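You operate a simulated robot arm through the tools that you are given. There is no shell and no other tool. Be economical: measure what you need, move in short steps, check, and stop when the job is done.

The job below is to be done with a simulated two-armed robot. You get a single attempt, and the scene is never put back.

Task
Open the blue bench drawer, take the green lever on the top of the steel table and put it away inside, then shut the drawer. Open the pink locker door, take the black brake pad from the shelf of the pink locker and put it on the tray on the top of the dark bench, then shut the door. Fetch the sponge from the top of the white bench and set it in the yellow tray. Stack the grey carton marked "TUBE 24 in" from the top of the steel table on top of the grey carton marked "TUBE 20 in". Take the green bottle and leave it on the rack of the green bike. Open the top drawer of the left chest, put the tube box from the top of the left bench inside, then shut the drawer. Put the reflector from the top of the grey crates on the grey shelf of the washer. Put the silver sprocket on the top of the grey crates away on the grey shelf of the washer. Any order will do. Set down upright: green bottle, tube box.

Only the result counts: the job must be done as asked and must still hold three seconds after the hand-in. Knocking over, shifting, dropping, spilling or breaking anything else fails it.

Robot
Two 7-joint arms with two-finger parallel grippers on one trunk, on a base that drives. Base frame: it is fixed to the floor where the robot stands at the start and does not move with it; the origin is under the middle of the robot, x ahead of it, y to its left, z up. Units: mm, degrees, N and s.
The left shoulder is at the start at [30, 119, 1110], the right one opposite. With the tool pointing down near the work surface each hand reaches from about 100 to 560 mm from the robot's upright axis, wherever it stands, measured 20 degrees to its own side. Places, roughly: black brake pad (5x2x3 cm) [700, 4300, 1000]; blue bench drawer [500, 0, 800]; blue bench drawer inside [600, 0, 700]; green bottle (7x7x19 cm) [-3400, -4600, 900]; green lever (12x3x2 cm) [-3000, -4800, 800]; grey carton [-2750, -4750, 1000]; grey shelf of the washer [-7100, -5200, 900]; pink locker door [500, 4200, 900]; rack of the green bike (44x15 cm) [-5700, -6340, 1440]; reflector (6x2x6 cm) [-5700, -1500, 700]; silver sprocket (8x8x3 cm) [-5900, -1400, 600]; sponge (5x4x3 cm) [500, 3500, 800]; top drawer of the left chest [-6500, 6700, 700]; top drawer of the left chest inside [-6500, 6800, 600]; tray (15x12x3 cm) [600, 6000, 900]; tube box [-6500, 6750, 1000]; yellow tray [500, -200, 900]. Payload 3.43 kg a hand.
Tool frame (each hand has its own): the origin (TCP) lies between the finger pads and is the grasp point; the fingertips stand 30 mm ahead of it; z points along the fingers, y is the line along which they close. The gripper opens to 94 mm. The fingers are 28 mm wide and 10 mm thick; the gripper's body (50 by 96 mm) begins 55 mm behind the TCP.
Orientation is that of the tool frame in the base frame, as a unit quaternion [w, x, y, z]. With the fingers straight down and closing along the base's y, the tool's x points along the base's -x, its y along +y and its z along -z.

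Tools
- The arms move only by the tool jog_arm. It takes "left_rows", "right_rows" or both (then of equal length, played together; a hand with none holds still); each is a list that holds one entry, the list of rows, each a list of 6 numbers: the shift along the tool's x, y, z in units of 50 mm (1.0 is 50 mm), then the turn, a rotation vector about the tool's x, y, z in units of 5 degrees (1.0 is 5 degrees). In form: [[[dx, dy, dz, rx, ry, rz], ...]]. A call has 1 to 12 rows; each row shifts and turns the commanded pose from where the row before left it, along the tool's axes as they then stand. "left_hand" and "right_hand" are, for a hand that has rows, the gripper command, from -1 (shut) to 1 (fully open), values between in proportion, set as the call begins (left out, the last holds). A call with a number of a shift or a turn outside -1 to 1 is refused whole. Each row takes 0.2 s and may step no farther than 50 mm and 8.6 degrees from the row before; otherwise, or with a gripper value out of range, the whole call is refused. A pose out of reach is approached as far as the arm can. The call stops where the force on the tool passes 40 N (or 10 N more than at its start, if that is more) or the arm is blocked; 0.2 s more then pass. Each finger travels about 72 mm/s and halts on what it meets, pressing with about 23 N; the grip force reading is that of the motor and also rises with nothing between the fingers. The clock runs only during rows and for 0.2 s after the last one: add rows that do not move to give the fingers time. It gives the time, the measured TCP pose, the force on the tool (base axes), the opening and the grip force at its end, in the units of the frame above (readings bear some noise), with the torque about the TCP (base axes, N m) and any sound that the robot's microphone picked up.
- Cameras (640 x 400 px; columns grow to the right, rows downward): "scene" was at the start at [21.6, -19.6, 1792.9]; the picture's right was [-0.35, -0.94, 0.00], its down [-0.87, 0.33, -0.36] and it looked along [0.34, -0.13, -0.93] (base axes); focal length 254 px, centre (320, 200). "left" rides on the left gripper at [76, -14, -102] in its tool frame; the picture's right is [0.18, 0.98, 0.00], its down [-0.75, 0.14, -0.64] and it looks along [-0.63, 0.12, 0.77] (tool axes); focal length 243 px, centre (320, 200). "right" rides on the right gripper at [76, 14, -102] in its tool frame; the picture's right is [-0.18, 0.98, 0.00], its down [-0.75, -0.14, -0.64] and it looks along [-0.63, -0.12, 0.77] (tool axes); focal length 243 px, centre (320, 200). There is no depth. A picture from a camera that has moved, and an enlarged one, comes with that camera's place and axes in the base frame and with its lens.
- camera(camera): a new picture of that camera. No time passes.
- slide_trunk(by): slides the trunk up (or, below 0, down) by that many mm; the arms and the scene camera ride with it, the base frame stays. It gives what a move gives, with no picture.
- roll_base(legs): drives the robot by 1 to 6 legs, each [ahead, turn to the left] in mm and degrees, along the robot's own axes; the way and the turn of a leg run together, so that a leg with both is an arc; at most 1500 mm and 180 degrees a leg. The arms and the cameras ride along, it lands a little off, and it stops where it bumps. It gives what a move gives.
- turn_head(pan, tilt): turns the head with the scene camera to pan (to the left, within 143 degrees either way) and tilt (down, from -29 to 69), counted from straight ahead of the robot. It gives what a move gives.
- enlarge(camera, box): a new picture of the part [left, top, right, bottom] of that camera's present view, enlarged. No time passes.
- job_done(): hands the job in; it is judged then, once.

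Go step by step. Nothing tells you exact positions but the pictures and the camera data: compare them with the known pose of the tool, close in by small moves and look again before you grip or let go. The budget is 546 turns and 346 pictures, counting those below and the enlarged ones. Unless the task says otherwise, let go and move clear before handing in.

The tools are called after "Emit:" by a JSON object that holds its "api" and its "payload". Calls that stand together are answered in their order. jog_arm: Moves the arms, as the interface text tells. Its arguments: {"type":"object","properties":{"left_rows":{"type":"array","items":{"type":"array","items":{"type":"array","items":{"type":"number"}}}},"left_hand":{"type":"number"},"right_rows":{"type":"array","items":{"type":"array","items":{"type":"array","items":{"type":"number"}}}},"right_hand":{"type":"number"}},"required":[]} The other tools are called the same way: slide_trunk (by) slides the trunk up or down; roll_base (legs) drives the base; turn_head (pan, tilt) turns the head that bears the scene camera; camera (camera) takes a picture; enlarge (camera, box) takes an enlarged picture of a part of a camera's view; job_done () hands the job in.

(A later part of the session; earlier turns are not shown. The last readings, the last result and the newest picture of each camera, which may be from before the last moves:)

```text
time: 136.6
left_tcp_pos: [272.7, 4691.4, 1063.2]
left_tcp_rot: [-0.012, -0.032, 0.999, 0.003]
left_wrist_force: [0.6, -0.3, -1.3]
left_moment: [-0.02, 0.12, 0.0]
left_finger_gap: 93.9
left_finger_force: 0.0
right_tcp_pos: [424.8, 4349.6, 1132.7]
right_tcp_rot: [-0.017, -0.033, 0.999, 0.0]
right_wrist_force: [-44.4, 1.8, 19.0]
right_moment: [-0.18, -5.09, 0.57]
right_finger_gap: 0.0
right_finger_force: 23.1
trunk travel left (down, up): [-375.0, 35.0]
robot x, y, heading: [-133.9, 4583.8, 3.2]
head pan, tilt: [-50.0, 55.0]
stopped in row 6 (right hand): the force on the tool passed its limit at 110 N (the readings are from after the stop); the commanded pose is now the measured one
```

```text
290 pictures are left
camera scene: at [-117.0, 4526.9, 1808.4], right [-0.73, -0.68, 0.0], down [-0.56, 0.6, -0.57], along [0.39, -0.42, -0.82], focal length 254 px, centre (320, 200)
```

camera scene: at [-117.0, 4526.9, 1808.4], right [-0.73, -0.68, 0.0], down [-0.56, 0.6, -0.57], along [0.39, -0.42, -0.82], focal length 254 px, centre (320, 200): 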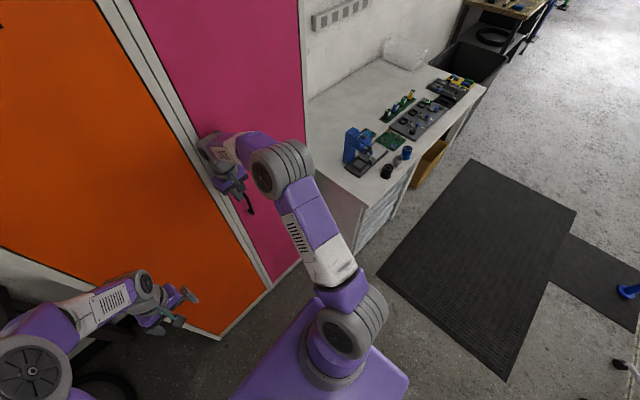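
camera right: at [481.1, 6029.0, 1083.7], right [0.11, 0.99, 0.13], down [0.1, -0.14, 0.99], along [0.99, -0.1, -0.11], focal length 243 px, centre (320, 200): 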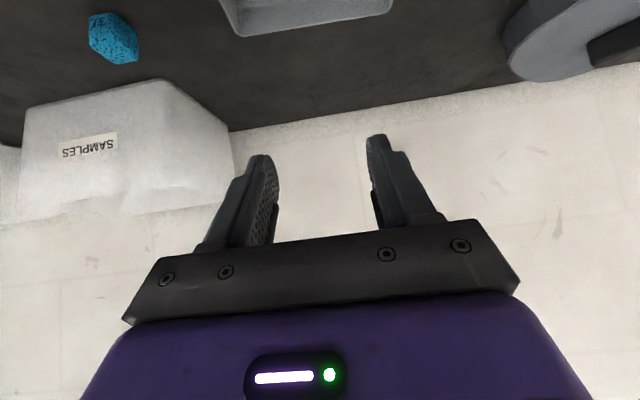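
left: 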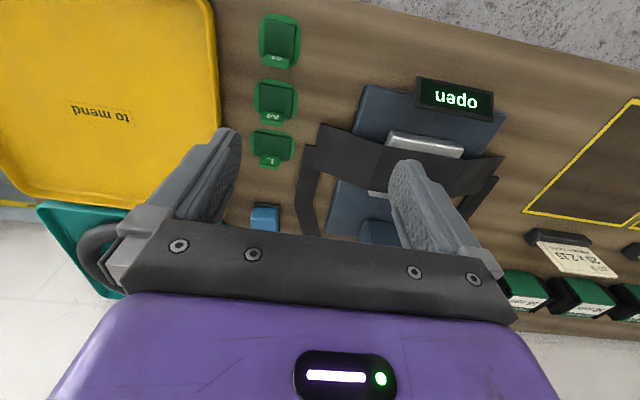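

Emit:
{"api": "jog_arm", "payload": {"right_rows": [[[0.8, 0, 0, 0, 0, 0], [0.8, 0, 0, 0, 0, 0], [0.8, -0.4, 0, 0, 0, 0], [0.8, -0.4, 0, 0, 0, 0]]], "right_hand": 1}}

Emit:
{"api": "turn_head", "payload": {"pan": -30, "tilt": 45}}

Emit:
{"api": "camera", "payload": {"camera": "scene"}}

```text
time: 137.6
left_tcp_pos: [274.1, 4691.3, 1063.2]
left_tcp_rot: [-0.013, -0.033, 0.999, 0.004]
left_wrist_force: [-0.1, 0.3, -0.4]
left_moment: [-0.02, -0.01, -0.02]
left_finger_gap: 94.4
left_finger_force: 0.1
right_tcp_pos: [269.5, 4299.9, 1136.9]
right_tcp_rot: [-0.014, -0.032, 0.999, 0.0]
right_wrist_force: [0.1, 0.8, -0.3]
right_moment: [0.0, 0.0, -0.02]
right_finger_gap: 94.0
right_finger_force: 0.0
trunk travel left (down, up): [-375.0, 35.0]
robot x, y, heading: [-132.4, 4580.0, 3.0]
head pan, tilt: [-50.0, 55.0]
```

```text
time: 138.5
left_tcp_pos: [274.6, 4692.5, 1062.9]
left_tcp_rot: [-0.013, -0.032, 0.999, 0.004]
left_wrist_force: [-0.9, -0.6, -0.3]
left_moment: [0.0, 0.0, 0.0]
left_finger_gap: 93.7
left_finger_force: 0.0
right_tcp_pos: [270.8, 4300.4, 1136.7]
right_tcp_rot: [-0.015, -0.033, 0.999, 0.0]
right_wrist_force: [0.5, 0.2, 0.1]
right_moment: [-0.01, 0.01, 0.02]
right_finger_gap: 94.1
right_finger_force: 0.0
trunk travel left (down, up): [-375.0, 35.0]
robot x, y, heading: [-130.3, 4580.7, 3.1]
head pan, tilt: [-30.0, 45.0]
```

```text
289 pictures are left
camera scene: at [-91.3, 4542.5, 1821.7], right [-0.45, -0.89, 0.0], down [-0.63, 0.32, -0.71], along [0.63, -0.32, -0.71], focal length 254 px, centre (320, 200)
```

scene: 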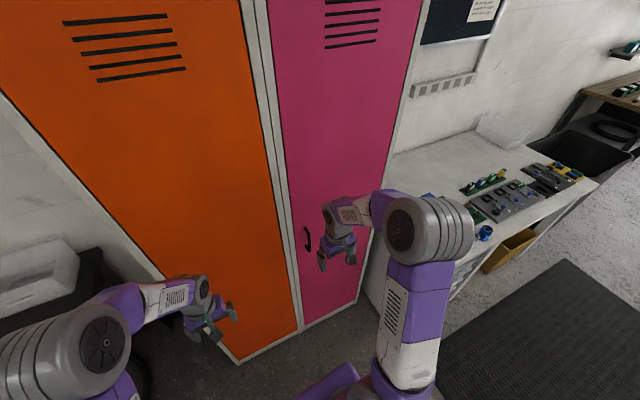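

Door shut. Next the sponge: I'll reverse out the way I came and face the white bench.

Emit:
{"api": "roll_base", "payload": {"legs": [[0, 65], [-1080, 0], [0, -68], [300, 0]]}}

Emit:
{"api": "turn_head", "payload": {"pan": 0, "tilt": 45}}

Emit:
{"api": "camera", "payload": {"camera": "scene"}}

```text
time: 151.4
left_tcp_pos: [178.8, 3666.7, 1062.3]
left_tcp_rot: [-0.013, 0.005, 1.0, 0.003]
left_wrist_force: [-0.2, -0.4, -0.3]
left_moment: [0.02, 0.0, 0.01]
left_finger_gap: 93.9
left_finger_force: 0.1
right_tcp_pos: [145.4, 3275.2, 1136.8]
right_tcp_rot: [-0.015, 0.005, 1.0, 0.001]
right_wrist_force: [-0.1, -0.3, -0.6]
right_moment: [-0.01, 0.01, -0.03]
right_finger_gap: 94.0
right_finger_force: 0.1
trunk travel left (down, up): [-375.0, 35.0]
robot x, y, heading: [-236.8, 3583.0, -1.3]
head pan, tilt: [-30.0, 45.0]
```

```text
time: 152.4
left_tcp_pos: [178.4, 3665.8, 1063.4]
left_tcp_rot: [-0.014, 0.006, 1.0, 0.004]
left_wrist_force: [0.6, -0.4, 0.4]
left_moment: [0.0, 0.01, 0.01]
left_finger_gap: 94.3
left_finger_force: 0.1
right_tcp_pos: [145.2, 3275.4, 1137.2]
right_tcp_rot: [-0.014, 0.006, 1.0, 0.001]
right_wrist_force: [0.5, 0.2, -0.3]
right_moment: [-0.01, 0.02, 0.0]
right_finger_gap: 94.0
right_finger_force: 0.1
trunk travel left (down, up): [-375.0, 35.0]
robot x, y, heading: [-235.9, 3589.4, -1.0]
head pan, tilt: [0.0, 45.0]
```

```text
288 pictures are left
camera scene: at [-185.5, 3584.3, 1821.8], right [-0.02, -1.0, 0.0], down [-0.71, 0.01, -0.71], along [0.71, -0.01, -0.71], focal length 254 px, centre (320, 200)
```

scene: 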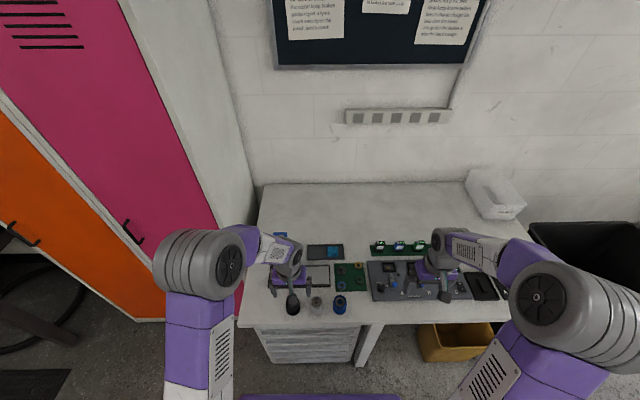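

Emit:
{"api": "enlarge", "payload": {"camera": "scene", "box": [250, 210, 410, 320]}}

Emit:
{"api": "roll_base", "payload": {"legs": [[125, 1]]}}

```text
3.64 times, centred on (330, 265) of scene
camera zoom: at [-185.5, 3584.3, 1821.8], right [-0.02, -1.0, 0.0], down [-0.71, 0.01, -0.71], along [0.71, -0.01, -0.71], focal length 922 px, centre (284, -36)
```

zoom: 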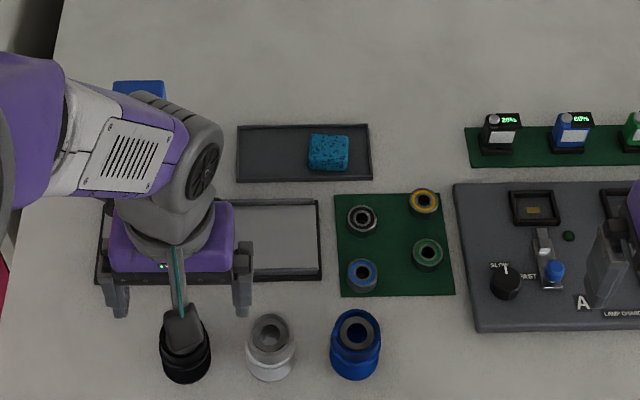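

```text
time: 153.6
left_tcp_pos: [300.3, 3671.4, 1062.9]
left_tcp_rot: [-0.013, -0.004, 1.0, 0.003]
left_wrist_force: [-1.0, 0.8, 0.3]
left_moment: [-0.04, 0.0, 0.0]
left_finger_gap: 94.2
left_finger_force: 0.0
right_tcp_pos: [274.4, 3281.6, 1136.9]
right_tcp_rot: [-0.013, -0.003, 1.0, 0.001]
right_wrist_force: [0.5, -0.7, 0.4]
right_moment: [-0.04, -0.01, -0.01]
right_finger_gap: 94.1
right_finger_force: 0.0
trunk travel left (down, up): [-375.0, 35.0]
robot x, y, heading: [-112.3, 3587.0, -0.1]
head pan, tilt: [0.0, 45.0]
```

Emit:
{"api": "jog_arm", "payload": {"right_rows": [[[-0.6, 0.78, 0, 0, 0, 0], [-0.6, 0.78, 0, 0, 0, 0], [-0.6, 0.78, 0, 0, 0, 0], [-0.6, 0.78, 0, 0, 0, 0], [-0.6, 0.78, 0, 0, 0, 0], [-0.6, 0.78, 0, 0, 0, 0], [0, 0, 0.6, 0, -1, 0], [0.052, 0, 0.598, 0, -1, 0], [0.104, 0, 0.591, 0, -1, 0], [0.155, 0, 0.58, 0, -1, 0], [0.205, 0, 0.564, 0, -1, 0], [0.254, 0, 0.544, 0, -1, 0]]]}}

Emit:
{"api": "camera", "payload": {"camera": "right"}}

```text
time: 156.2
left_tcp_pos: [300.2, 3671.9, 1063.4]
left_tcp_rot: [-0.014, -0.004, 1.0, 0.003]
left_wrist_force: [0.0, -0.2, 0.5]
left_moment: [-0.01, -0.01, -0.01]
left_finger_gap: 94.0
left_finger_force: 0.0
right_tcp_pos: [449.3, 3518.5, 951.7]
right_tcp_rot: [0.245, -0.004, 0.969, 0.002]
right_wrist_force: [-0.1, 0.1, 0.0]
right_moment: [0.0, 0.03, 0.04]
right_finger_gap: 94.0
right_finger_force: 0.0
trunk travel left (down, up): [-375.0, 35.0]
robot x, y, heading: [-109.4, 3585.5, -0.0]
head pan, tilt: [0.0, 45.0]
```

```text
286 pictures are left
camera right: at [333.9, 3532.0, 1004.4], right [0.15, 0.98, 0.09], down [0.36, -0.14, 0.92], along [0.92, -0.11, -0.37], focal length 243 px, centre (320, 200)
```

right: 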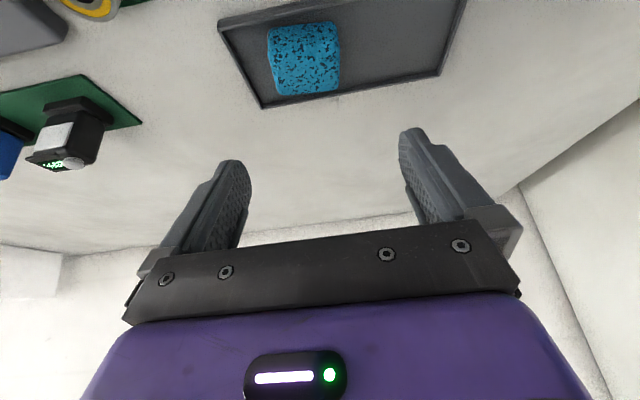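

Emit:
{"api": "jog_arm", "payload": {"right_rows": [[[0.29, -0.02, 0.677, 0, 0, 0], [0.29, -0.02, 0.677, 0, 0, 0], [0.24, -0.02, 0.5, 0, 0, 0]]]}}

Emit:
{"api": "camera", "payload": {"camera": "right"}}

```text
time: 157.1
left_tcp_pos: [299.0, 3671.5, 1063.3]
left_tcp_rot: [-0.012, -0.003, 1.0, 0.003]
left_wrist_force: [0.8, -0.3, 0.2]
left_moment: [0.0, 0.02, -0.02]
left_finger_gap: 93.7
left_finger_force: 0.0
right_tcp_pos: [454.7, 3513.9, 862.5]
right_tcp_rot: [0.243, -0.002, 0.97, 0.0]
right_wrist_force: [-19.4, 1.2, 24.8]
right_moment: [-1.28, 0.55, -0.99]
right_finger_gap: 93.2
right_finger_force: 0.1
trunk travel left (down, up): [-375.0, 35.0]
robot x, y, heading: [-116.2, 3588.3, -0.1]
head pan, tilt: [0.0, 45.0]
stopped in row 3 (right hand): the force on the tool passed its limit at 79 N (the readings are from after the stop); the commanded pose is now the measured one
```

```text
285 pictures are left
camera right: at [339.1, 3529.1, 916.2], right [0.16, 0.98, 0.09], down [0.36, -0.14, 0.92], along [0.92, -0.12, -0.38], focal length 243 px, centre (320, 200)
```

right: 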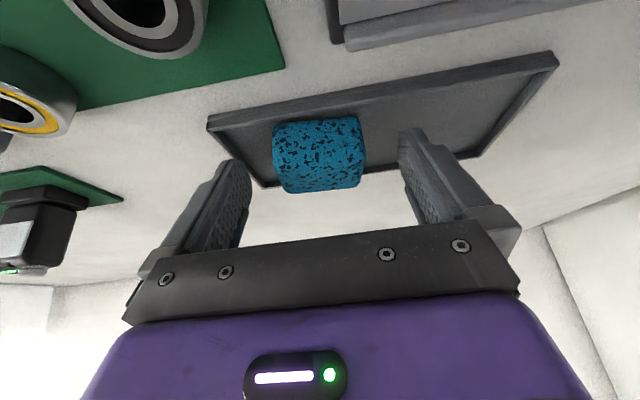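

Emit:
{"api": "jog_arm", "payload": {"right_rows": [[[-0.1, 0, -0.18, 0, 0, 0], [0, 0, 0, 0, 0, 0]]], "right_hand": 0.45}}

Emit:
{"api": "jog_arm", "payload": {"right_rows": [[[0.05, 0, 0.08, 0, 0, 0], [0.05, 0, 0.08, 0, 0, 0]]]}}

Emit:
{"api": "camera", "payload": {"camera": "right"}}

```text
time: 157.7
left_tcp_pos: [300.7, 3670.1, 1061.9]
left_tcp_rot: [-0.013, -0.004, 1.0, 0.005]
left_wrist_force: [-0.1, 0.2, -0.3]
left_moment: [-0.02, -0.02, 0.0]
left_finger_gap: 94.1
left_finger_force: 0.0
right_tcp_pos: [456.8, 3515.0, 871.7]
right_tcp_rot: [0.246, -0.004, 0.969, 0.001]
right_wrist_force: [1.4, 0.2, 0.4]
right_moment: [0.01, 0.0, 0.01]
right_finger_gap: 68.0
right_finger_force: 0.0
trunk travel left (down, up): [-375.0, 35.0]
robot x, y, heading: [-112.3, 3587.4, 0.1]
head pan, tilt: [0.0, 45.0]
```

```text
time: 158.2
left_tcp_pos: [300.5, 3671.4, 1063.4]
left_tcp_rot: [-0.014, -0.004, 1.0, 0.004]
left_wrist_force: [0.9, -0.4, 0.4]
left_moment: [0.03, 0.03, -0.01]
left_finger_gap: 93.9
left_finger_force: 0.0
right_tcp_pos: [456.6, 3515.1, 860.6]
right_tcp_rot: [0.243, -0.003, 0.97, 0.0]
right_wrist_force: [-0.2, 0.5, -0.6]
right_moment: [0.0, -0.01, 0.01]
right_finger_gap: 68.3
right_finger_force: 0.0
trunk travel left (down, up): [-375.0, 35.0]
robot x, y, heading: [-111.9, 3584.4, -0.2]
head pan, tilt: [0.0, 45.0]
```

```text
284 pictures are left
camera right: at [341.3, 3528.9, 914.6], right [0.16, 0.98, 0.09], down [0.36, -0.14, 0.92], along [0.92, -0.11, -0.38], focal length 243 px, centre (320, 200)
```

right: 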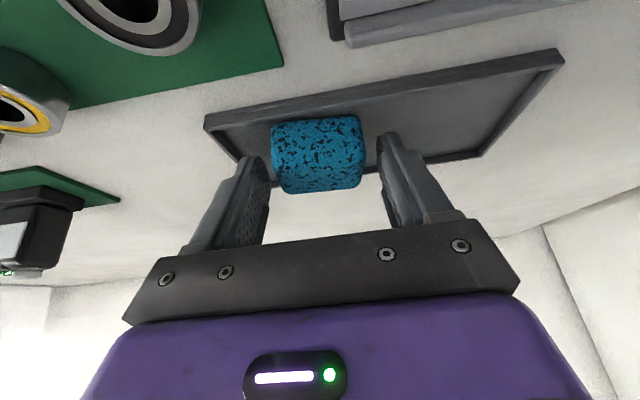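

Emit:
{"api": "jog_arm", "payload": {"right_rows": [[[0.05, 0, 0.1, 0, 0, 0], [0, 0, 0, 0, 0, 0]]]}}

Emit:
{"api": "jog_arm", "payload": {"right_rows": [[[0, 0, 0, 0, 0, 0], [0, 0, 0, 0, 0, 0], [0, 0, 0, 0, 0, 0]]], "right_hand": -1}}

Emit:
{"api": "camera", "payload": {"camera": "right"}}

```text
time: 158.8
left_tcp_pos: [300.6, 3671.0, 1063.9]
left_tcp_rot: [-0.013, -0.003, 1.0, 0.005]
left_wrist_force: [-0.8, -0.4, 1.1]
left_moment: [0.01, -0.01, 0.01]
left_finger_gap: 93.8
left_finger_force: 0.0
right_tcp_pos: [456.9, 3514.5, 856.3]
right_tcp_rot: [0.246, -0.003, 0.969, 0.001]
right_wrist_force: [-3.6, -1.1, 8.4]
right_moment: [0.21, 0.09, 0.15]
right_finger_gap: 67.8
right_finger_force: 0.0
trunk travel left (down, up): [-375.0, 35.0]
robot x, y, heading: [-113.4, 3586.2, 0.1]
head pan, tilt: [0.0, 45.0]
```

```text
time: 159.7
left_tcp_pos: [298.9, 3672.5, 1063.5]
left_tcp_rot: [-0.013, -0.003, 1.0, 0.004]
left_wrist_force: [0.5, -0.2, -0.1]
left_moment: [-0.02, 0.02, -0.01]
left_finger_gap: 93.9
left_finger_force: 0.1
right_tcp_pos: [456.8, 3516.4, 856.6]
right_tcp_rot: [0.246, -0.004, 0.969, 0.0]
right_wrist_force: [-0.7, 4.7, 10.0]
right_moment: [0.29, 0.03, 0.03]
right_finger_gap: 53.1
right_finger_force: 23.5
trunk travel left (down, up): [-375.0, 35.0]
robot x, y, heading: [-110.7, 3581.4, -0.2]
head pan, tilt: [0.0, 45.0]
```

```text
283 pictures are left
camera right: at [341.3, 3529.3, 910.4], right [0.16, 0.98, 0.09], down [0.36, -0.14, 0.92], along [0.92, -0.11, -0.37], focal length 243 px, centre (320, 200)
```

right: 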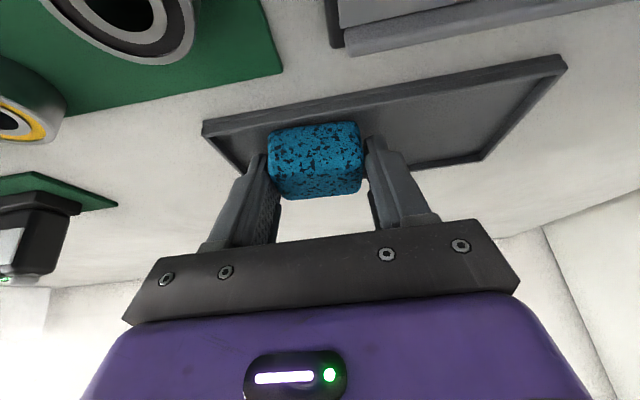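

Emit:
{"api": "jog_arm", "payload": {"right_rows": [[[-0.2, 0, -0.4, 0, 0, 0], [-0.42, 0, -0.8, 0, 0, 0], [-0.42, 0, -0.8, 0, 0, 0], [-0.42, 0, -0.8, 0, 0, 0], [-0.42, 0, -0.8, 0, 0, 0], [-0.42, 0, -0.8, 0, 0, 0], [0.53, -0.6, -0.285, 0, 0, 0], [0.53, -0.6, -0.285, 0, 0, 0], [0.53, -0.6, -0.285, 0, 0, 0], [0.53, -0.6, -0.285, 0, 0, 0], [0.53, -0.6, -0.285, 0, 0, 0]]]}}

Emit:
{"api": "camera", "payload": {"camera": "scene"}}

```text
time: 162.1
left_tcp_pos: [299.9, 3669.7, 1063.4]
left_tcp_rot: [-0.013, -0.003, 1.0, 0.004]
left_wrist_force: [-0.3, -0.1, 0.1]
left_moment: [0.03, -0.07, 0.0]
left_finger_gap: 93.9
left_finger_force: 0.1
right_tcp_pos: [301.6, 3364.7, 1106.0]
right_tcp_rot: [0.245, -0.003, 0.97, 0.001]
right_wrist_force: [0.0, 0.1, -1.3]
right_moment: [-0.02, -0.02, 0.01]
right_finger_gap: 52.9
right_finger_force: 23.0
trunk travel left (down, up): [-375.0, 35.0]
robot x, y, heading: [-112.9, 3586.6, 0.1]
head pan, tilt: [0.0, 45.0]
```

```text
282 pictures are left
camera scene: at [-63.5, 3582.6, 1821.8], right [0.0, -1.0, 0.0], down [-0.71, 0.0, -0.71], along [0.71, 0.0, -0.71], focal length 254 px, centre (320, 200)
```

scene: 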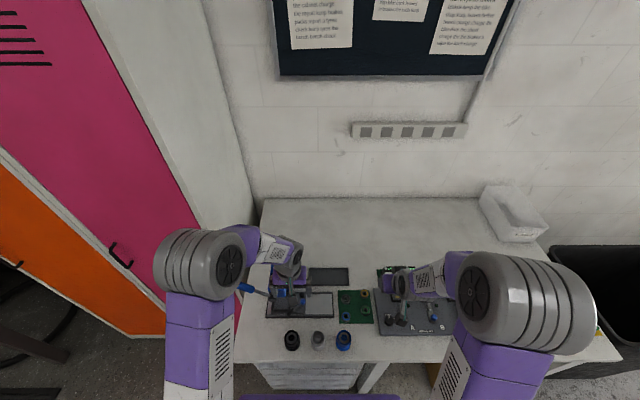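

Emit:
{"api": "roll_base", "payload": {"legs": [[-380, 0], [0, -90], [1500, 0], [1500, 0]]}}

```text
time: 182.2
left_tcp_pos: [-407.8, 184.1, 1064.1]
left_tcp_rot: [-0.006, 0.706, 0.708, 0.013]
left_wrist_force: [0.8, 0.5, 0.0]
left_moment: [0.0, -0.02, 0.0]
left_finger_gap: 94.2
left_finger_force: 0.0
right_tcp_pos: [-713.3, 183.5, 1104.7]
right_tcp_rot: [0.173, 0.685, 0.686, -0.174]
right_wrist_force: [-0.4, -0.6, 0.3]
right_moment: [-0.03, -0.04, -0.01]
right_finger_gap: 53.0
right_finger_force: 22.8
trunk travel left (down, up): [-375.0, 35.0]
robot x, y, heading: [-490.8, 594.3, -90.6]
head pan, tilt: [0.0, 45.0]
```

Emit:
{"api": "roll_base", "payload": {"legs": [[620, 0], [0, 90.6], [450, 0]]}}

Emit:
{"api": "camera", "payload": {"camera": "scene"}}

Emit:
{"api": "camera", "payload": {"camera": "right"}}

```text
time: 191.9
left_tcp_pos: [373.9, 33.3, 1062.4]
left_tcp_rot: [-0.013, 0.01, 1.0, 0.004]
left_wrist_force: [-0.1, -0.1, 0.0]
left_moment: [-0.02, -0.03, 0.0]
left_finger_gap: 94.0
left_finger_force: 0.0
right_tcp_pos: [367.4, -272.3, 1105.6]
right_tcp_rot: [0.245, 0.01, 0.969, -0.003]
right_wrist_force: [0.2, -0.2, -0.4]
right_moment: [-0.01, -0.01, 0.02]
right_finger_gap: 52.6
right_finger_force: 22.8
trunk travel left (down, up): [-375.0, 35.0]
robot x, y, heading: [-41.6, -44.6, -1.5]
head pan, tilt: [0.0, 45.0]
```

```text
281 pictures are left
camera scene: at [8.4, -44.0, 1821.8], right [-0.03, -1.0, 0.0], down [-0.71, 0.02, -0.71], along [0.71, -0.02, -0.71], focal length 254 px, centre (320, 200)
```

scene: 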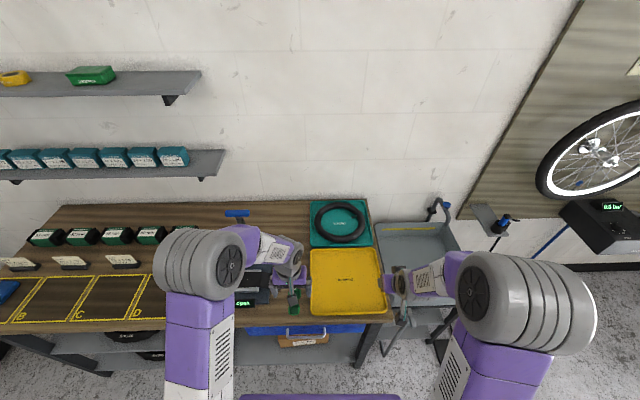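

```text
280 pictures are left
camera right: at [251.9, -254.7, 1159.6], right [0.18, 0.98, 0.09], down [0.36, -0.15, 0.92], along [0.92, -0.14, -0.38], focal length 243 px, centre (320, 200)
```

right: 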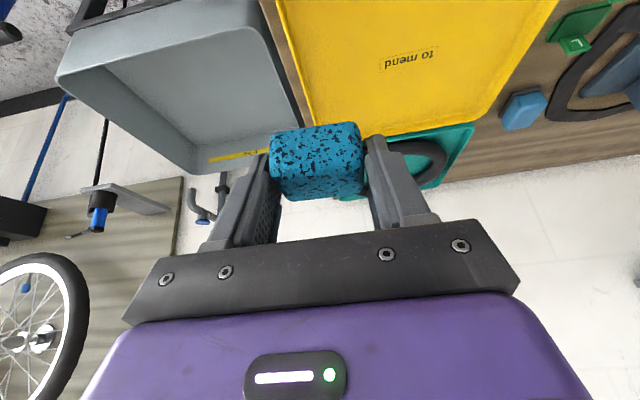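

Emit:
{"api": "jog_arm", "payload": {"right_rows": [[[-0.546, 0.72, 0.295, 0, 0, 0], [-0.546, 0.72, 0.295, 0, 0, 0], [-0.546, 0.72, 0.295, 0, 0, 0], [0.38, 0, 0.704, 0, 0, 0], [0.38, 0, 0.704, 0, 0, 0], [0.38, 0, 0.704, 0, 0, 0]]]}}

Emit:
{"api": "camera", "payload": {"camera": "right"}}

```text
time: 193.3
left_tcp_pos: [373.2, 34.0, 1062.4]
left_tcp_rot: [-0.014, 0.01, 1.0, 0.005]
left_wrist_force: [0.0, -0.1, -0.2]
left_moment: [0.01, 0.02, 0.02]
left_finger_gap: 94.1
left_finger_force: 0.1
right_tcp_pos: [462.3, -165.8, 984.4]
right_tcp_rot: [0.244, 0.01, 0.97, -0.003]
right_wrist_force: [-0.3, -0.4, 0.6]
right_moment: [-0.02, 0.01, 0.0]
right_finger_gap: 52.7
right_finger_force: 22.4
trunk travel left (down, up): [-375.0, 35.0]
robot x, y, heading: [-43.5, -47.4, -1.7]
head pan, tilt: [0.0, 45.0]
```

```text
279 pictures are left
camera right: at [347.1, -149.2, 1038.0], right [0.18, 0.98, 0.09], down [0.36, -0.15, 0.92], along [0.92, -0.14, -0.38], focal length 243 px, centre (320, 200)
```

right: 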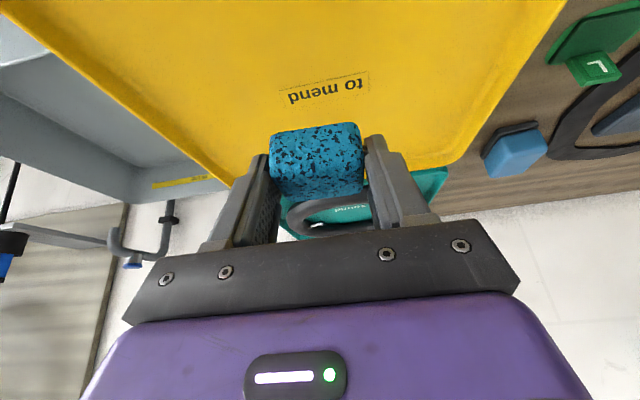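

Emit:
{"api": "jog_arm", "payload": {"right_rows": [[[0.142, 0, 0.264, 0, 0, 0], [0.142, 0, 0.264, 0, 0, 0], [0.142, 0, 0.264, 0, 0, 0]]]}}

Emit:
{"api": "jog_arm", "payload": {"right_rows": [[[0.047, 0, 0.088, 0, 0, 0], [0.047, 0, 0.088, 0, 0, 0]]]}}

Emit:
{"api": "camera", "payload": {"camera": "right"}}

```text
time: 194.1
left_tcp_pos: [374.1, 33.4, 1062.3]
left_tcp_rot: [-0.012, 0.011, 1.0, 0.003]
left_wrist_force: [0.7, 0.8, -0.5]
left_moment: [0.0, 0.0, 0.02]
left_finger_gap: 94.1
left_finger_force: 0.1
right_tcp_pos: [463.6, -167.6, 941.0]
right_tcp_rot: [0.245, 0.011, 0.969, -0.002]
right_wrist_force: [-1.0, -0.1, -0.1]
right_moment: [0.03, -0.02, -0.02]
right_finger_gap: 52.9
right_finger_force: 22.9
trunk travel left (down, up): [-375.0, 35.0]
robot x, y, heading: [-43.1, -44.3, -2.0]
head pan, tilt: [0.0, 45.0]
```

```text
time: 194.7
left_tcp_pos: [374.2, 34.3, 1063.7]
left_tcp_rot: [-0.012, 0.01, 1.0, 0.004]
left_wrist_force: [-0.6, 0.2, -0.4]
left_moment: [0.01, 0.04, 0.01]
left_finger_gap: 93.9
left_finger_force: 0.1
right_tcp_pos: [462.2, -167.1, 931.8]
right_tcp_rot: [0.245, 0.011, 0.97, -0.003]
right_wrist_force: [-0.1, -0.4, 0.5]
right_moment: [0.0, -0.01, 0.01]
right_finger_gap: 52.9
right_finger_force: 23.0
trunk travel left (down, up): [-375.0, 35.0]
robot x, y, heading: [-43.9, -39.7, -1.8]
head pan, tilt: [0.0, 45.0]
```

```text
278 pictures are left
camera right: at [347.0, -149.7, 984.3], right [0.18, 0.98, 0.09], down [0.36, -0.15, 0.92], along [0.92, -0.14, -0.38], focal length 243 px, centre (320, 200)
```

right: 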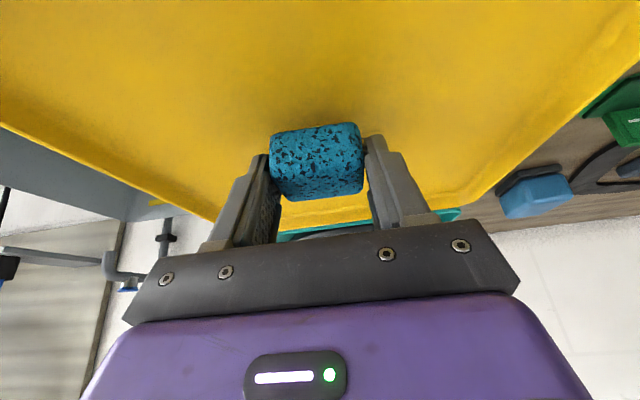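

Emit:
{"api": "jog_arm", "payload": {"right_rows": [[[0.047, 0, 0.088, 0, 0, 0], [0.047, 0, 0.088, 0, 0, 0], [0.047, 0, 0.088, 0, 0, 0]]]}}

Emit:
{"api": "camera", "payload": {"camera": "right"}}

```text
time: 195.5
left_tcp_pos: [372.3, 32.8, 1063.6]
left_tcp_rot: [-0.013, 0.01, 1.0, 0.004]
left_wrist_force: [-0.1, 0.3, -0.7]
left_moment: [0.02, 0.0, 0.01]
left_finger_gap: 94.0
left_finger_force: 0.0
right_tcp_pos: [461.6, -166.6, 917.3]
right_tcp_rot: [0.247, 0.011, 0.969, -0.003]
right_wrist_force: [-2.4, -1.1, 9.0]
right_moment: [0.25, 0.06, 0.06]
right_finger_gap: 52.8
right_finger_force: 22.6
trunk travel left (down, up): [-375.0, 35.0]
robot x, y, heading: [-44.2, -42.0, -1.7]
head pan, tilt: [0.0, 45.0]
```

```text
277 pictures are left
camera right: at [346.9, -149.1, 970.3], right [0.18, 0.98, 0.09], down [0.35, -0.15, 0.92], along [0.92, -0.14, -0.37], focal length 243 px, centre (320, 200)
```

right: 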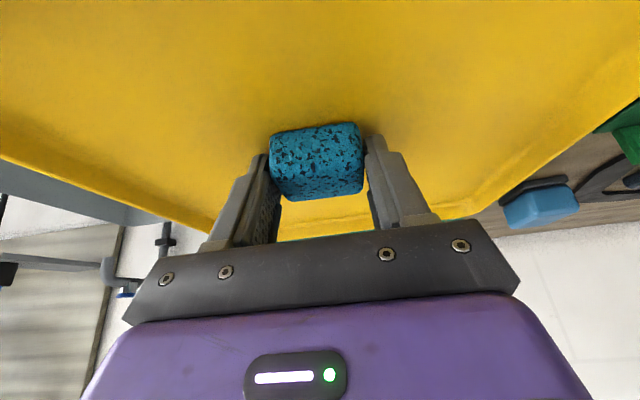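

Contact with the tray floor. Releasing and lifting.

Emit:
{"api": "jog_arm", "payload": {"right_rows": [[[0, 0, 0, 0, 0, 0], [0, 0, 0, 0, 0, 0]]], "right_hand": 0.5}}

Emit:
{"api": "jog_arm", "payload": {"right_rows": [[[-0.2, 0, -0.38, 0, 0, 0], [-0.4, 0, -0.76, 0, 0, 0], [-0.4, 0, -0.76, 0, 0, 0], [-0.4, 0, -0.76, 0, 0, 0], [0.53, -0.6, -0.285, 0, 0, 0], [0.53, -0.6, -0.285, 0, 0, 0], [0.53, -0.6, -0.285, 0, 0, 0]]]}}

Emit:
{"api": "roll_base", "payload": {"legs": [[-330, 0]]}}

Emit:
{"api": "camera", "payload": {"camera": "scene"}}

```text
time: 196.1
left_tcp_pos: [372.4, 32.9, 1063.5]
left_tcp_rot: [-0.013, 0.01, 1.0, 0.004]
left_wrist_force: [-0.2, -0.4, -0.1]
left_moment: [-0.01, -0.02, 0.01]
left_finger_gap: 94.0
left_finger_force: 0.0
right_tcp_pos: [462.6, -169.5, 916.9]
right_tcp_rot: [0.247, 0.012, 0.969, -0.004]
right_wrist_force: [-2.3, -15.0, 17.8]
right_moment: [0.07, 0.01, -0.06]
right_finger_gap: 61.9
right_finger_force: 0.0
trunk travel left (down, up): [-375.0, 35.0]
robot x, y, heading: [-43.2, -43.2, -1.7]
head pan, tilt: [0.0, 45.0]
```

```text
time: 197.7
left_tcp_pos: [372.1, 32.1, 1062.3]
left_tcp_rot: [-0.014, 0.01, 1.0, 0.005]
left_wrist_force: [-0.2, -0.9, -0.1]
left_moment: [0.03, -0.01, 0.0]
left_finger_gap: 93.9
left_finger_force: 0.0
right_tcp_pos: [368.3, -254.7, 1063.4]
right_tcp_rot: [0.245, 0.01, 0.969, -0.003]
right_wrist_force: [-0.2, -0.1, 0.2]
right_moment: [-0.01, 0.02, -0.02]
right_finger_gap: 70.5
right_finger_force: 0.0
trunk travel left (down, up): [-375.0, 35.0]
robot x, y, heading: [-42.0, -43.6, -1.7]
head pan, tilt: [0.0, 45.0]
```

```text
time: 199.9
left_tcp_pos: [45.6, 42.1, 1062.3]
left_tcp_rot: [-0.013, 0.011, 1.0, 0.004]
left_wrist_force: [-0.3, 1.3, 0.2]
left_moment: [0.0, -0.01, 0.02]
left_finger_gap: 94.1
left_finger_force: 0.1
right_tcp_pos: [43.3, -243.7, 1061.3]
right_tcp_rot: [0.246, 0.013, 0.969, -0.004]
right_wrist_force: [-0.2, -0.2, -0.7]
right_moment: [-0.02, 0.02, 0.02]
right_finger_gap: 70.5
right_finger_force: 0.1
trunk travel left (down, up): [-375.0, 35.0]
robot x, y, heading: [-367.2, -31.9, -1.7]
head pan, tilt: [0.0, 45.0]
```

```text
276 pictures are left
camera scene: at [-318.9, -34.0, 1821.7], right [-0.03, -1.0, 0.0], down [-0.71, 0.02, -0.71], along [0.71, -0.02, -0.71], focal length 254 px, centre (320, 200)
```

scene: 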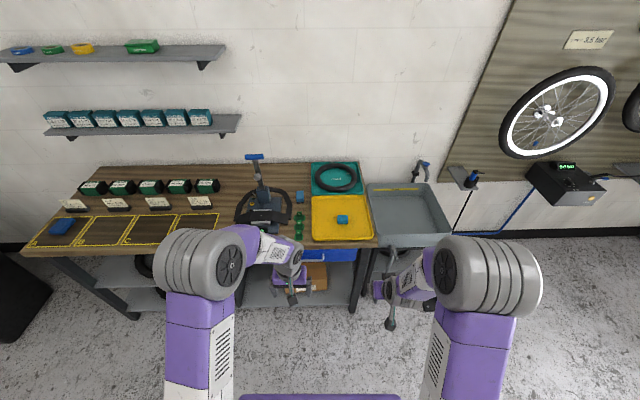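

Emit:
{"api": "enlarge", "payload": {"camera": "scene", "box": [220, 180, 400, 320]}}

```text
2.86 times, centred on (310, 250) of scene
camera zoom: at [-318.9, -34.0, 1821.7], right [-0.03, -1.0, 0.0], down [-0.71, 0.02, -0.71], along [0.71, -0.02, -0.71], focal length 724 px, centre (349, 57)
```

zoom: 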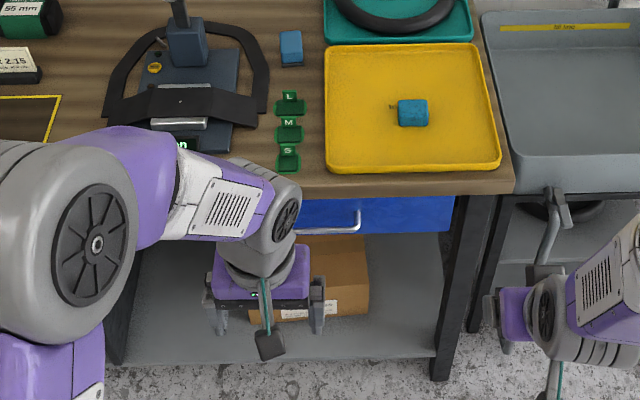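

Sponge is in the yellow tray. Next I'll open the blue drawer (handle about [310, 0, 833]); lowering the trunk and turning the right hand to point forward.

Emit:
{"api": "slide_trunk", "payload": {"by": -200}}

Emit:
{"api": "jog_arm", "payload": {"right_rows": [[[-0.177, 0, 0.094, 0, -1, 0], [-0.168, 0, 0.109, 0, -1, 0], [-0.158, 0, 0.123, 0, -1, 0], [-0.146, 0, 0.136, 0, -1, 0], [-0.134, 0, 0.149, 0, -1, 0], [-0.12, 0, 0.16, 0, -1, 0], [-0.106, 0, 0.17, 0, -1, 0], [-0.091, 0, 0.178, 0, -1, 0], [-0.075, 0, 0.185, 0, -1, 0], [-0.058, 0, 0.191, 0, -1, 0], [-0.042, 0, 0.196, 0, -1, 0], [-0.024, 0, 0.199, 0, -1, 0]]], "right_hand": 0}}

Emit:
{"api": "jog_arm", "payload": {"right_rows": [[[0, 0, 0, 0, 0, -1], [0, 0, 0, 0, 0, -1], [0, 0, 0, 0, 0, -1], [0, 0, 0, 0, 0, -1], [0, 0, 0, 0, 0, -1], [0, 0, 0, 0, 0, -1], [0, 0, 0, 0, 0, -1], [0, 0, 0, 0, 0, -1], [0, 0, 0, 0, 0, -1], [0, 0, 0, 0, 0, -1], [0, 0, 0, 0, 0, -1], [0, 0, 0, 0, 0, -1]]]}}

Emit:
{"api": "jog_arm", "payload": {"right_rows": [[[0, 0, 0, 0, 0, -1], [0, 0, 0, 0, 0, -1], [0, 0, 0, 0, 0, -1], [0, 0, 0, 0, 0, -1], [0, 0, 0, 0, 0, -1], [0, 0, 0, 0, 0, -1]]]}}

Emit:
{"api": "camera", "payload": {"camera": "right"}}

Emit:
{"api": "camera", "payload": {"camera": "scene"}}

```text
time: 202.0
left_tcp_pos: [46.4, 43.3, 862.6]
left_tcp_rot: [-0.013, 0.012, 1.0, 0.004]
left_wrist_force: [0.0, 0.2, -0.1]
left_moment: [0.0, 0.0, 0.02]
left_finger_gap: 93.9
left_finger_force: 0.0
right_tcp_pos: [43.1, -244.5, 862.5]
right_tcp_rot: [0.245, 0.012, 0.969, -0.004]
right_wrist_force: [0.4, -0.1, -0.3]
right_moment: [0.0, 0.02, 0.0]
right_finger_gap: 70.5
right_finger_force: 0.1
trunk travel left (down, up): [-175.0, 235.0]
robot x, y, heading: [-368.2, -32.0, -2.0]
head pan, tilt: [0.0, 45.0]
```

```text
time: 204.6
left_tcp_pos: [47.5, 42.5, 863.1]
left_tcp_rot: [-0.013, 0.012, 1.0, 0.004]
left_wrist_force: [0.2, 0.7, 0.6]
left_moment: [0.0, -0.03, -0.04]
left_finger_gap: 94.0
left_finger_force: 0.1
right_tcp_pos: [162.3, -248.2, 864.4]
right_tcp_rot: [0.698, 0.008, 0.716, -0.008]
right_wrist_force: [0.4, 0.2, 0.4]
right_moment: [-0.02, -0.02, -0.01]
right_finger_gap: 46.9
right_finger_force: 0.1
trunk travel left (down, up): [-175.0, 235.0]
robot x, y, heading: [-371.9, -35.5, -2.2]
head pan, tilt: [0.0, 45.0]
```

```text
time: 207.2
left_tcp_pos: [45.9, 43.4, 862.9]
left_tcp_rot: [-0.014, 0.011, 1.0, 0.004]
left_wrist_force: [0.6, 0.4, -0.6]
left_moment: [0.01, 0.01, -0.02]
left_finger_gap: 93.8
left_finger_force: 0.1
right_tcp_pos: [162.6, -246.8, 863.4]
right_tcp_rot: [0.599, -0.352, 0.625, -0.356]
right_wrist_force: [-0.2, 0.6, -0.2]
right_moment: [-0.03, 0.04, 0.0]
right_finger_gap: 46.7
right_finger_force: 0.1
trunk travel left (down, up): [-175.0, 235.0]
robot x, y, heading: [-369.9, -31.8, -1.8]
head pan, tilt: [0.0, 45.0]
```

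```text
time: 208.6
left_tcp_pos: [46.0, 42.7, 862.0]
left_tcp_rot: [-0.013, 0.011, 1.0, 0.003]
left_wrist_force: [0.4, 0.0, 0.3]
left_moment: [0.02, -0.01, 0.03]
left_finger_gap: 94.3
left_finger_force: 0.0
right_tcp_pos: [163.4, -248.0, 864.0]
right_tcp_rot: [0.486, -0.501, 0.513, -0.5]
right_wrist_force: [0.4, -0.1, -0.6]
right_moment: [0.01, 0.02, -0.01]
right_finger_gap: 47.1
right_finger_force: 0.1
trunk travel left (down, up): [-175.0, 235.0]
robot x, y, heading: [-371.9, -32.9, -1.6]
head pan, tilt: [0.0, 45.0]
```

```text
274 pictures are left
camera right: at [58.0, -320.9, 851.8], right [-0.02, 0.18, -0.98], down [-0.62, 0.77, 0.16], along [0.79, 0.61, 0.09], focal length 243 px, centre (320, 200)
```

right: 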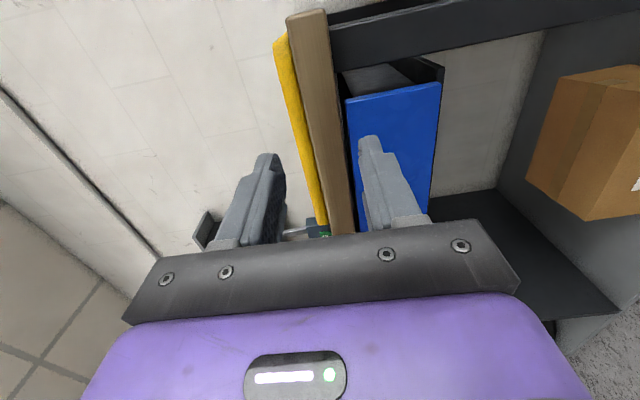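

```text
273 pictures are left
camera scene: at [-318.7, -33.9, 1621.8], right [-0.03, -1.0, 0.0], down [-0.71, 0.02, -0.71], along [0.71, -0.02, -0.71], focal length 254 px, centre (320, 200)
```

scene: 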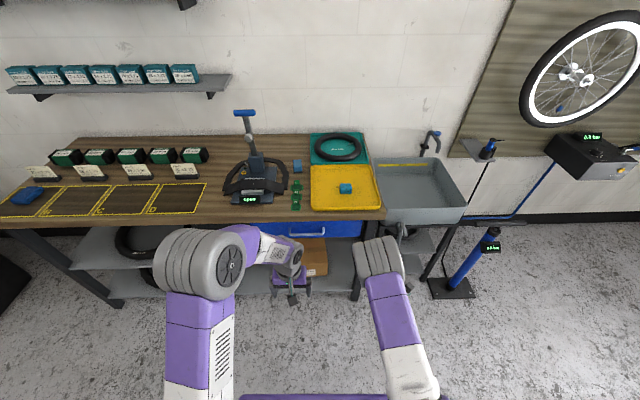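

Emit:
{"api": "enlarge", "payload": {"camera": "scene", "box": [230, 190, 400, 300]}}

```text
3.64 times, centred on (315, 245) of scene
camera zoom: at [-318.7, -33.9, 1621.8], right [-0.03, -1.0, 0.0], down [-0.71, 0.02, -0.71], along [0.71, -0.02, -0.71], focal length 922 px, centre (338, 36)
```

zoom: 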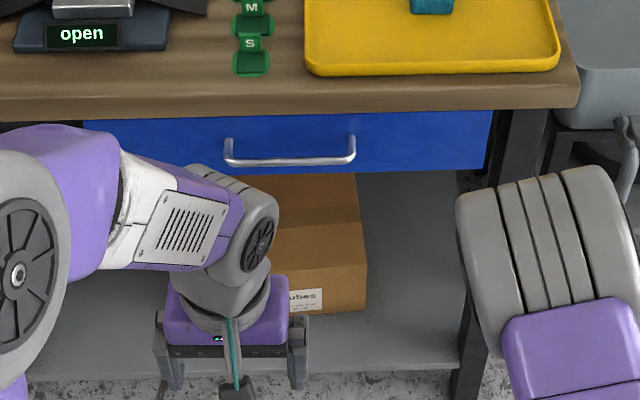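

Emit:
{"api": "jog_arm", "payload": {"right_rows": [[[-0.9, 0.1, 0, 0, 0, 0], [-0.9, 0.1, 0, 0, 0, 0], [-0.9, 0.1, 0, 0, 0, 0], [-0.9, 0.1, 0, 0, 0, 0]]]}}

Emit:
{"api": "camera", "payload": {"camera": "right"}}

```text
time: 209.6
left_tcp_pos: [46.4, 42.7, 862.3]
left_tcp_rot: [-0.013, 0.012, 1.0, 0.004]
left_wrist_force: [-0.4, 0.5, 0.6]
left_moment: [-0.05, 0.0, 0.0]
left_finger_gap: 93.8
left_finger_force: 0.3
right_tcp_pos: [164.5, -67.8, 843.3]
right_tcp_rot: [0.487, -0.502, 0.513, -0.499]
right_wrist_force: [-0.6, -0.8, -0.1]
right_moment: [0.02, -0.02, -0.05]
right_finger_gap: 47.0
right_finger_force: 0.0
trunk travel left (down, up): [-175.0, 235.0]
robot x, y, heading: [-371.5, -31.1, -1.8]
head pan, tilt: [0.0, 45.0]
```

```text
271 pictures are left
camera right: at [61.5, -140.6, 831.3], right [-0.02, 0.18, -0.98], down [-0.62, 0.77, 0.16], along [0.79, 0.61, 0.09], focal length 243 px, centre (320, 200)
```

right: 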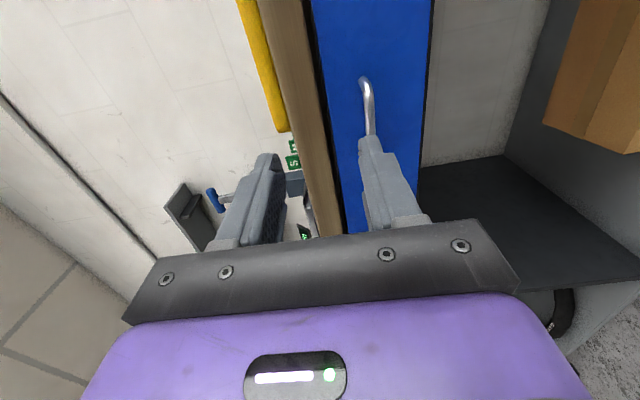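

Emit:
{"api": "jog_arm", "payload": {"right_rows": [[[-0.45, 0.39, 0, 0, 0, 0], [-0.45, 0.39, 0, 0, 0, 0], [-0.45, 0.39, 0, 0, 0, 0], [0, 0, 0.8, 0, 0, 0]]]}}

Emit:
{"api": "camera", "payload": {"camera": "right"}}

```text
time: 210.1
left_tcp_pos: [44.8, 51.9, 859.4]
left_tcp_rot: [-0.015, 0.017, 1.0, 0.012]
left_wrist_force: [0.5, 1.2, -1.4]
left_moment: [-0.09, 0.02, -0.05]
left_finger_gap: 94.1
left_finger_force: 0.0
right_tcp_pos: [168.4, -42.3, 820.9]
right_tcp_rot: [0.486, -0.498, 0.513, -0.502]
right_wrist_force: [0.6, 0.0, -0.3]
right_moment: [0.01, -0.05, 0.0]
right_finger_gap: 46.9
right_finger_force: 0.0
trunk travel left (down, up): [-175.0, 235.0]
robot x, y, heading: [-369.6, -32.0, -1.8]
head pan, tilt: [0.0, 45.0]
stopped in row 2 (left hand): the force on the tool passed its limit at 59 N (the readings are from after the stop); the commanded pose is now the measured one
```

```text
270 pictures are left
camera right: at [63.5, -114.2, 808.0], right [-0.02, 0.18, -0.98], down [-0.61, 0.77, 0.16], along [0.79, 0.61, 0.1], focal length 243 px, centre (320, 200)
```

right: 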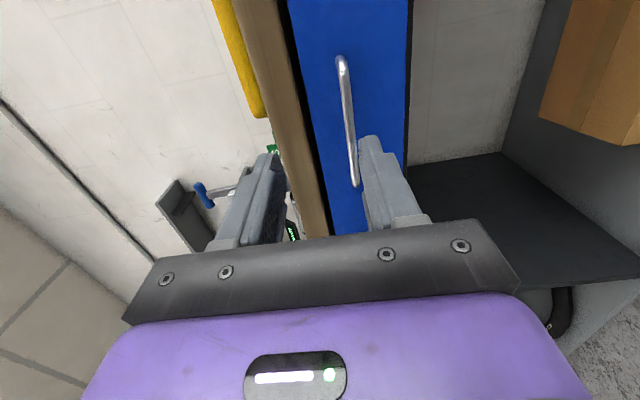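

Emit:
{"api": "jog_arm", "payload": {"left_rows": [[[0, 0.9, 0, 0, 0, 0], [0, 0.9, 0, 0, 0, 0], [0.2, 0.9, -0.3, 0, 0, 0], [0.2, 0.9, -0.3, 0, 0, 0]]]}}

Emit:
{"api": "jog_arm", "payload": {"right_rows": [[[-0.42, 0.36, 0, 0, 0, 0], [-0.42, 0.36, 0, 0, 0, 0], [0, 0, 0.8, 0, 0, 0]]]}}

Emit:
{"api": "camera", "payload": {"camera": "right"}}

Emit:
{"api": "camera", "payload": {"camera": "scene"}}

```text
time: 211.1
left_tcp_pos: [33.7, 233.2, 892.5]
left_tcp_rot: [-0.016, 0.017, 1.0, 0.011]
left_wrist_force: [-0.2, 0.4, -0.7]
left_moment: [-0.01, 0.0, -0.02]
left_finger_gap: 94.1
left_finger_force: 0.1
right_tcp_pos: [169.1, -40.5, 819.8]
right_tcp_rot: [0.485, -0.498, 0.514, -0.502]
right_wrist_force: [0.3, -0.1, -1.4]
right_moment: [0.01, -0.01, -0.04]
right_finger_gap: 46.9
right_finger_force: 0.1
trunk travel left (down, up): [-175.0, 235.0]
robot x, y, heading: [-371.5, -33.8, -2.0]
head pan, tilt: [0.0, 45.0]
```

```text
time: 211.9
left_tcp_pos: [34.1, 233.3, 893.4]
left_tcp_rot: [-0.016, 0.017, 1.0, 0.011]
left_wrist_force: [0.3, -1.0, -0.3]
left_moment: [0.0, -0.01, -0.01]
left_finger_gap: 94.0
left_finger_force: 0.0
right_tcp_pos: [210.8, -0.6, 780.6]
right_tcp_rot: [0.485, -0.5, 0.514, -0.502]
right_wrist_force: [0.6, 0.6, 0.4]
right_moment: [0.07, -0.03, 0.02]
right_finger_gap: 47.0
right_finger_force: 0.0
trunk travel left (down, up): [-175.0, 235.0]
robot x, y, heading: [-371.3, -30.0, -2.0]
head pan, tilt: [0.0, 45.0]
```

```text
269 pictures are left
camera right: at [104.6, -74.1, 769.5], right [-0.02, 0.18, -0.98], down [-0.61, 0.77, 0.16], along [0.79, 0.61, 0.1], focal length 243 px, centre (320, 200)
```

right: 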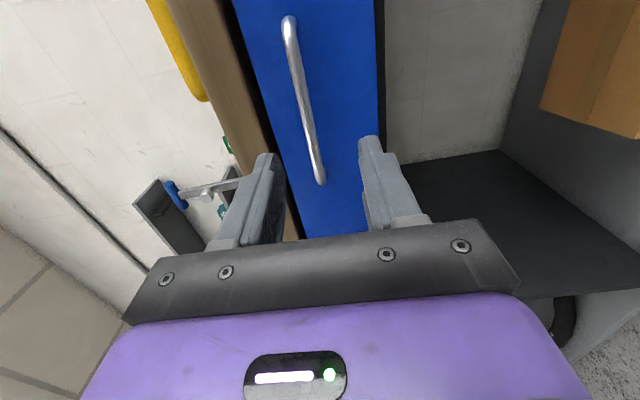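

```text
268 pictures are left
camera scene: at [-317.9, -34.3, 1621.7], right [-0.03, -1.0, 0.0], down [-0.71, 0.02, -0.71], along [0.71, -0.02, -0.71], focal length 254 px, centre (320, 200)
```

scene: 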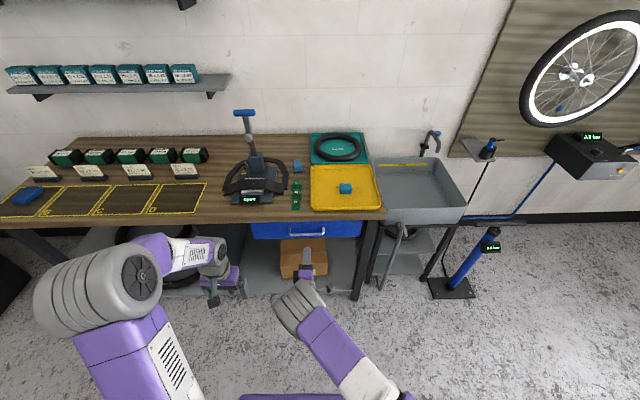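

Emit:
{"api": "jog_arm", "payload": {"right_rows": [[[0, -0.24, 0.5, 0, 0, 0], [0, 0, 0.8, 0, 0, 0], [0, 0, 0.7, 0, 0, 0]]]}}

Emit:
{"api": "camera", "payload": {"camera": "right"}}

```text
time: 212.7
left_tcp_pos: [33.9, 232.2, 891.9]
left_tcp_rot: [-0.015, 0.016, 1.0, 0.011]
left_wrist_force: [-0.4, 0.1, 0.3]
left_moment: [0.01, 0.02, 0.02]
left_finger_gap: 93.8
left_finger_force: 0.1
right_tcp_pos: [309.6, -4.5, 793.4]
right_tcp_rot: [0.484, -0.5, 0.513, -0.502]
right_wrist_force: [0.1, -1.0, -0.3]
right_moment: [-0.01, 0.0, 0.0]
right_finger_gap: 47.1
right_finger_force: 0.1
trunk travel left (down, up): [-175.0, 235.0]
robot x, y, heading: [-371.4, -34.4, -1.8]
head pan, tilt: [0.0, 45.0]
```

```text
267 pictures are left
camera right: at [204.6, -77.1, 781.4], right [-0.02, 0.18, -0.98], down [-0.61, 0.77, 0.16], along [0.79, 0.61, 0.1], focal length 243 px, centre (320, 200)
```

right: 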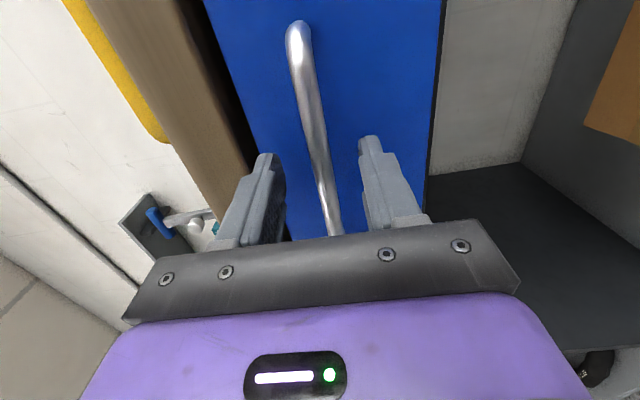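

Emit:
{"api": "jog_arm", "payload": {"right_rows": [[[0, 0, 0.2, 0, 0, 0], [0, 0, 0, 0, 0, 0], [0, 0, 0, 0, 0, 0], [0, 0, 0, 0, 0, 0]]], "right_hand": -1}}

```text
time: 213.7
left_tcp_pos: [33.3, 231.4, 891.3]
left_tcp_rot: [-0.015, 0.016, 1.0, 0.011]
left_wrist_force: [-0.9, 0.1, -0.4]
left_moment: [-0.01, 0.02, 0.0]
left_finger_gap: 93.7
left_finger_force: 0.0
right_tcp_pos: [318.0, -4.8, 792.4]
right_tcp_rot: [0.484, -0.5, 0.514, -0.502]
right_wrist_force: [-10.8, 0.6, -12.4]
right_moment: [0.14, -0.04, 0.01]
right_finger_gap: 15.4
right_finger_force: 44.9
trunk travel left (down, up): [-175.0, 235.0]
robot x, y, heading: [-368.3, -32.1, -1.8]
head pan, tilt: [0.0, 45.0]
```

Emit:
{"api": "jog_arm", "payload": {"right_rows": [[[0.028, 0.025, -0.88, 0, 0, 0], [0.028, 0.025, -0.88, 0, 0, 0], [0.028, 0.025, -0.88, 0, 0, 0], [0.028, 0.025, -0.88, 0, 0, 0], [0.028, 0.025, -0.88, 0, 0, 0]]]}}

Emit:
{"api": "camera", "payload": {"camera": "scene"}}

```text
time: 214.9
left_tcp_pos: [32.8, 230.3, 892.9]
left_tcp_rot: [-0.016, 0.016, 1.0, 0.011]
left_wrist_force: [-0.1, -0.3, 0.3]
left_moment: [0.01, -0.05, 0.02]
left_finger_gap: 94.0
left_finger_force: 0.1
right_tcp_pos: [96.6, -5.1, 790.6]
right_tcp_rot: [0.483, -0.498, 0.516, -0.502]
right_wrist_force: [-1.8, -18.3, -8.2]
right_moment: [0.0, 0.2, 0.01]
right_finger_gap: 15.4
right_finger_force: 44.9
trunk travel left (down, up): [-175.0, 235.0]
robot x, y, heading: [-366.6, -32.1, -2.0]
head pan, tilt: [0.0, 45.0]
```

```text
266 pictures are left
camera scene: at [-318.9, -36.3, 1621.8], right [-0.03, -1.0, 0.0], down [-0.71, 0.02, -0.71], along [0.71, -0.02, -0.71], focal length 254 px, centre (320, 200)
```

scene: 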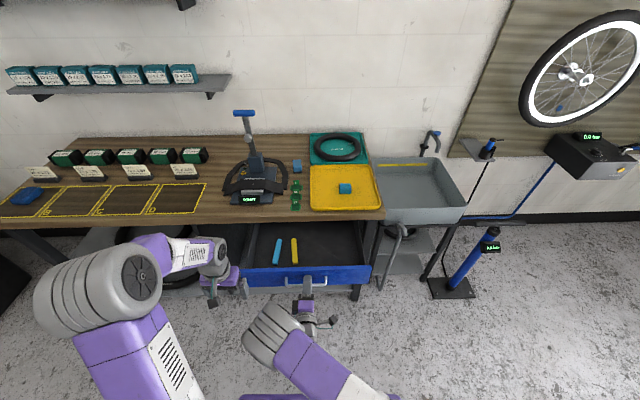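

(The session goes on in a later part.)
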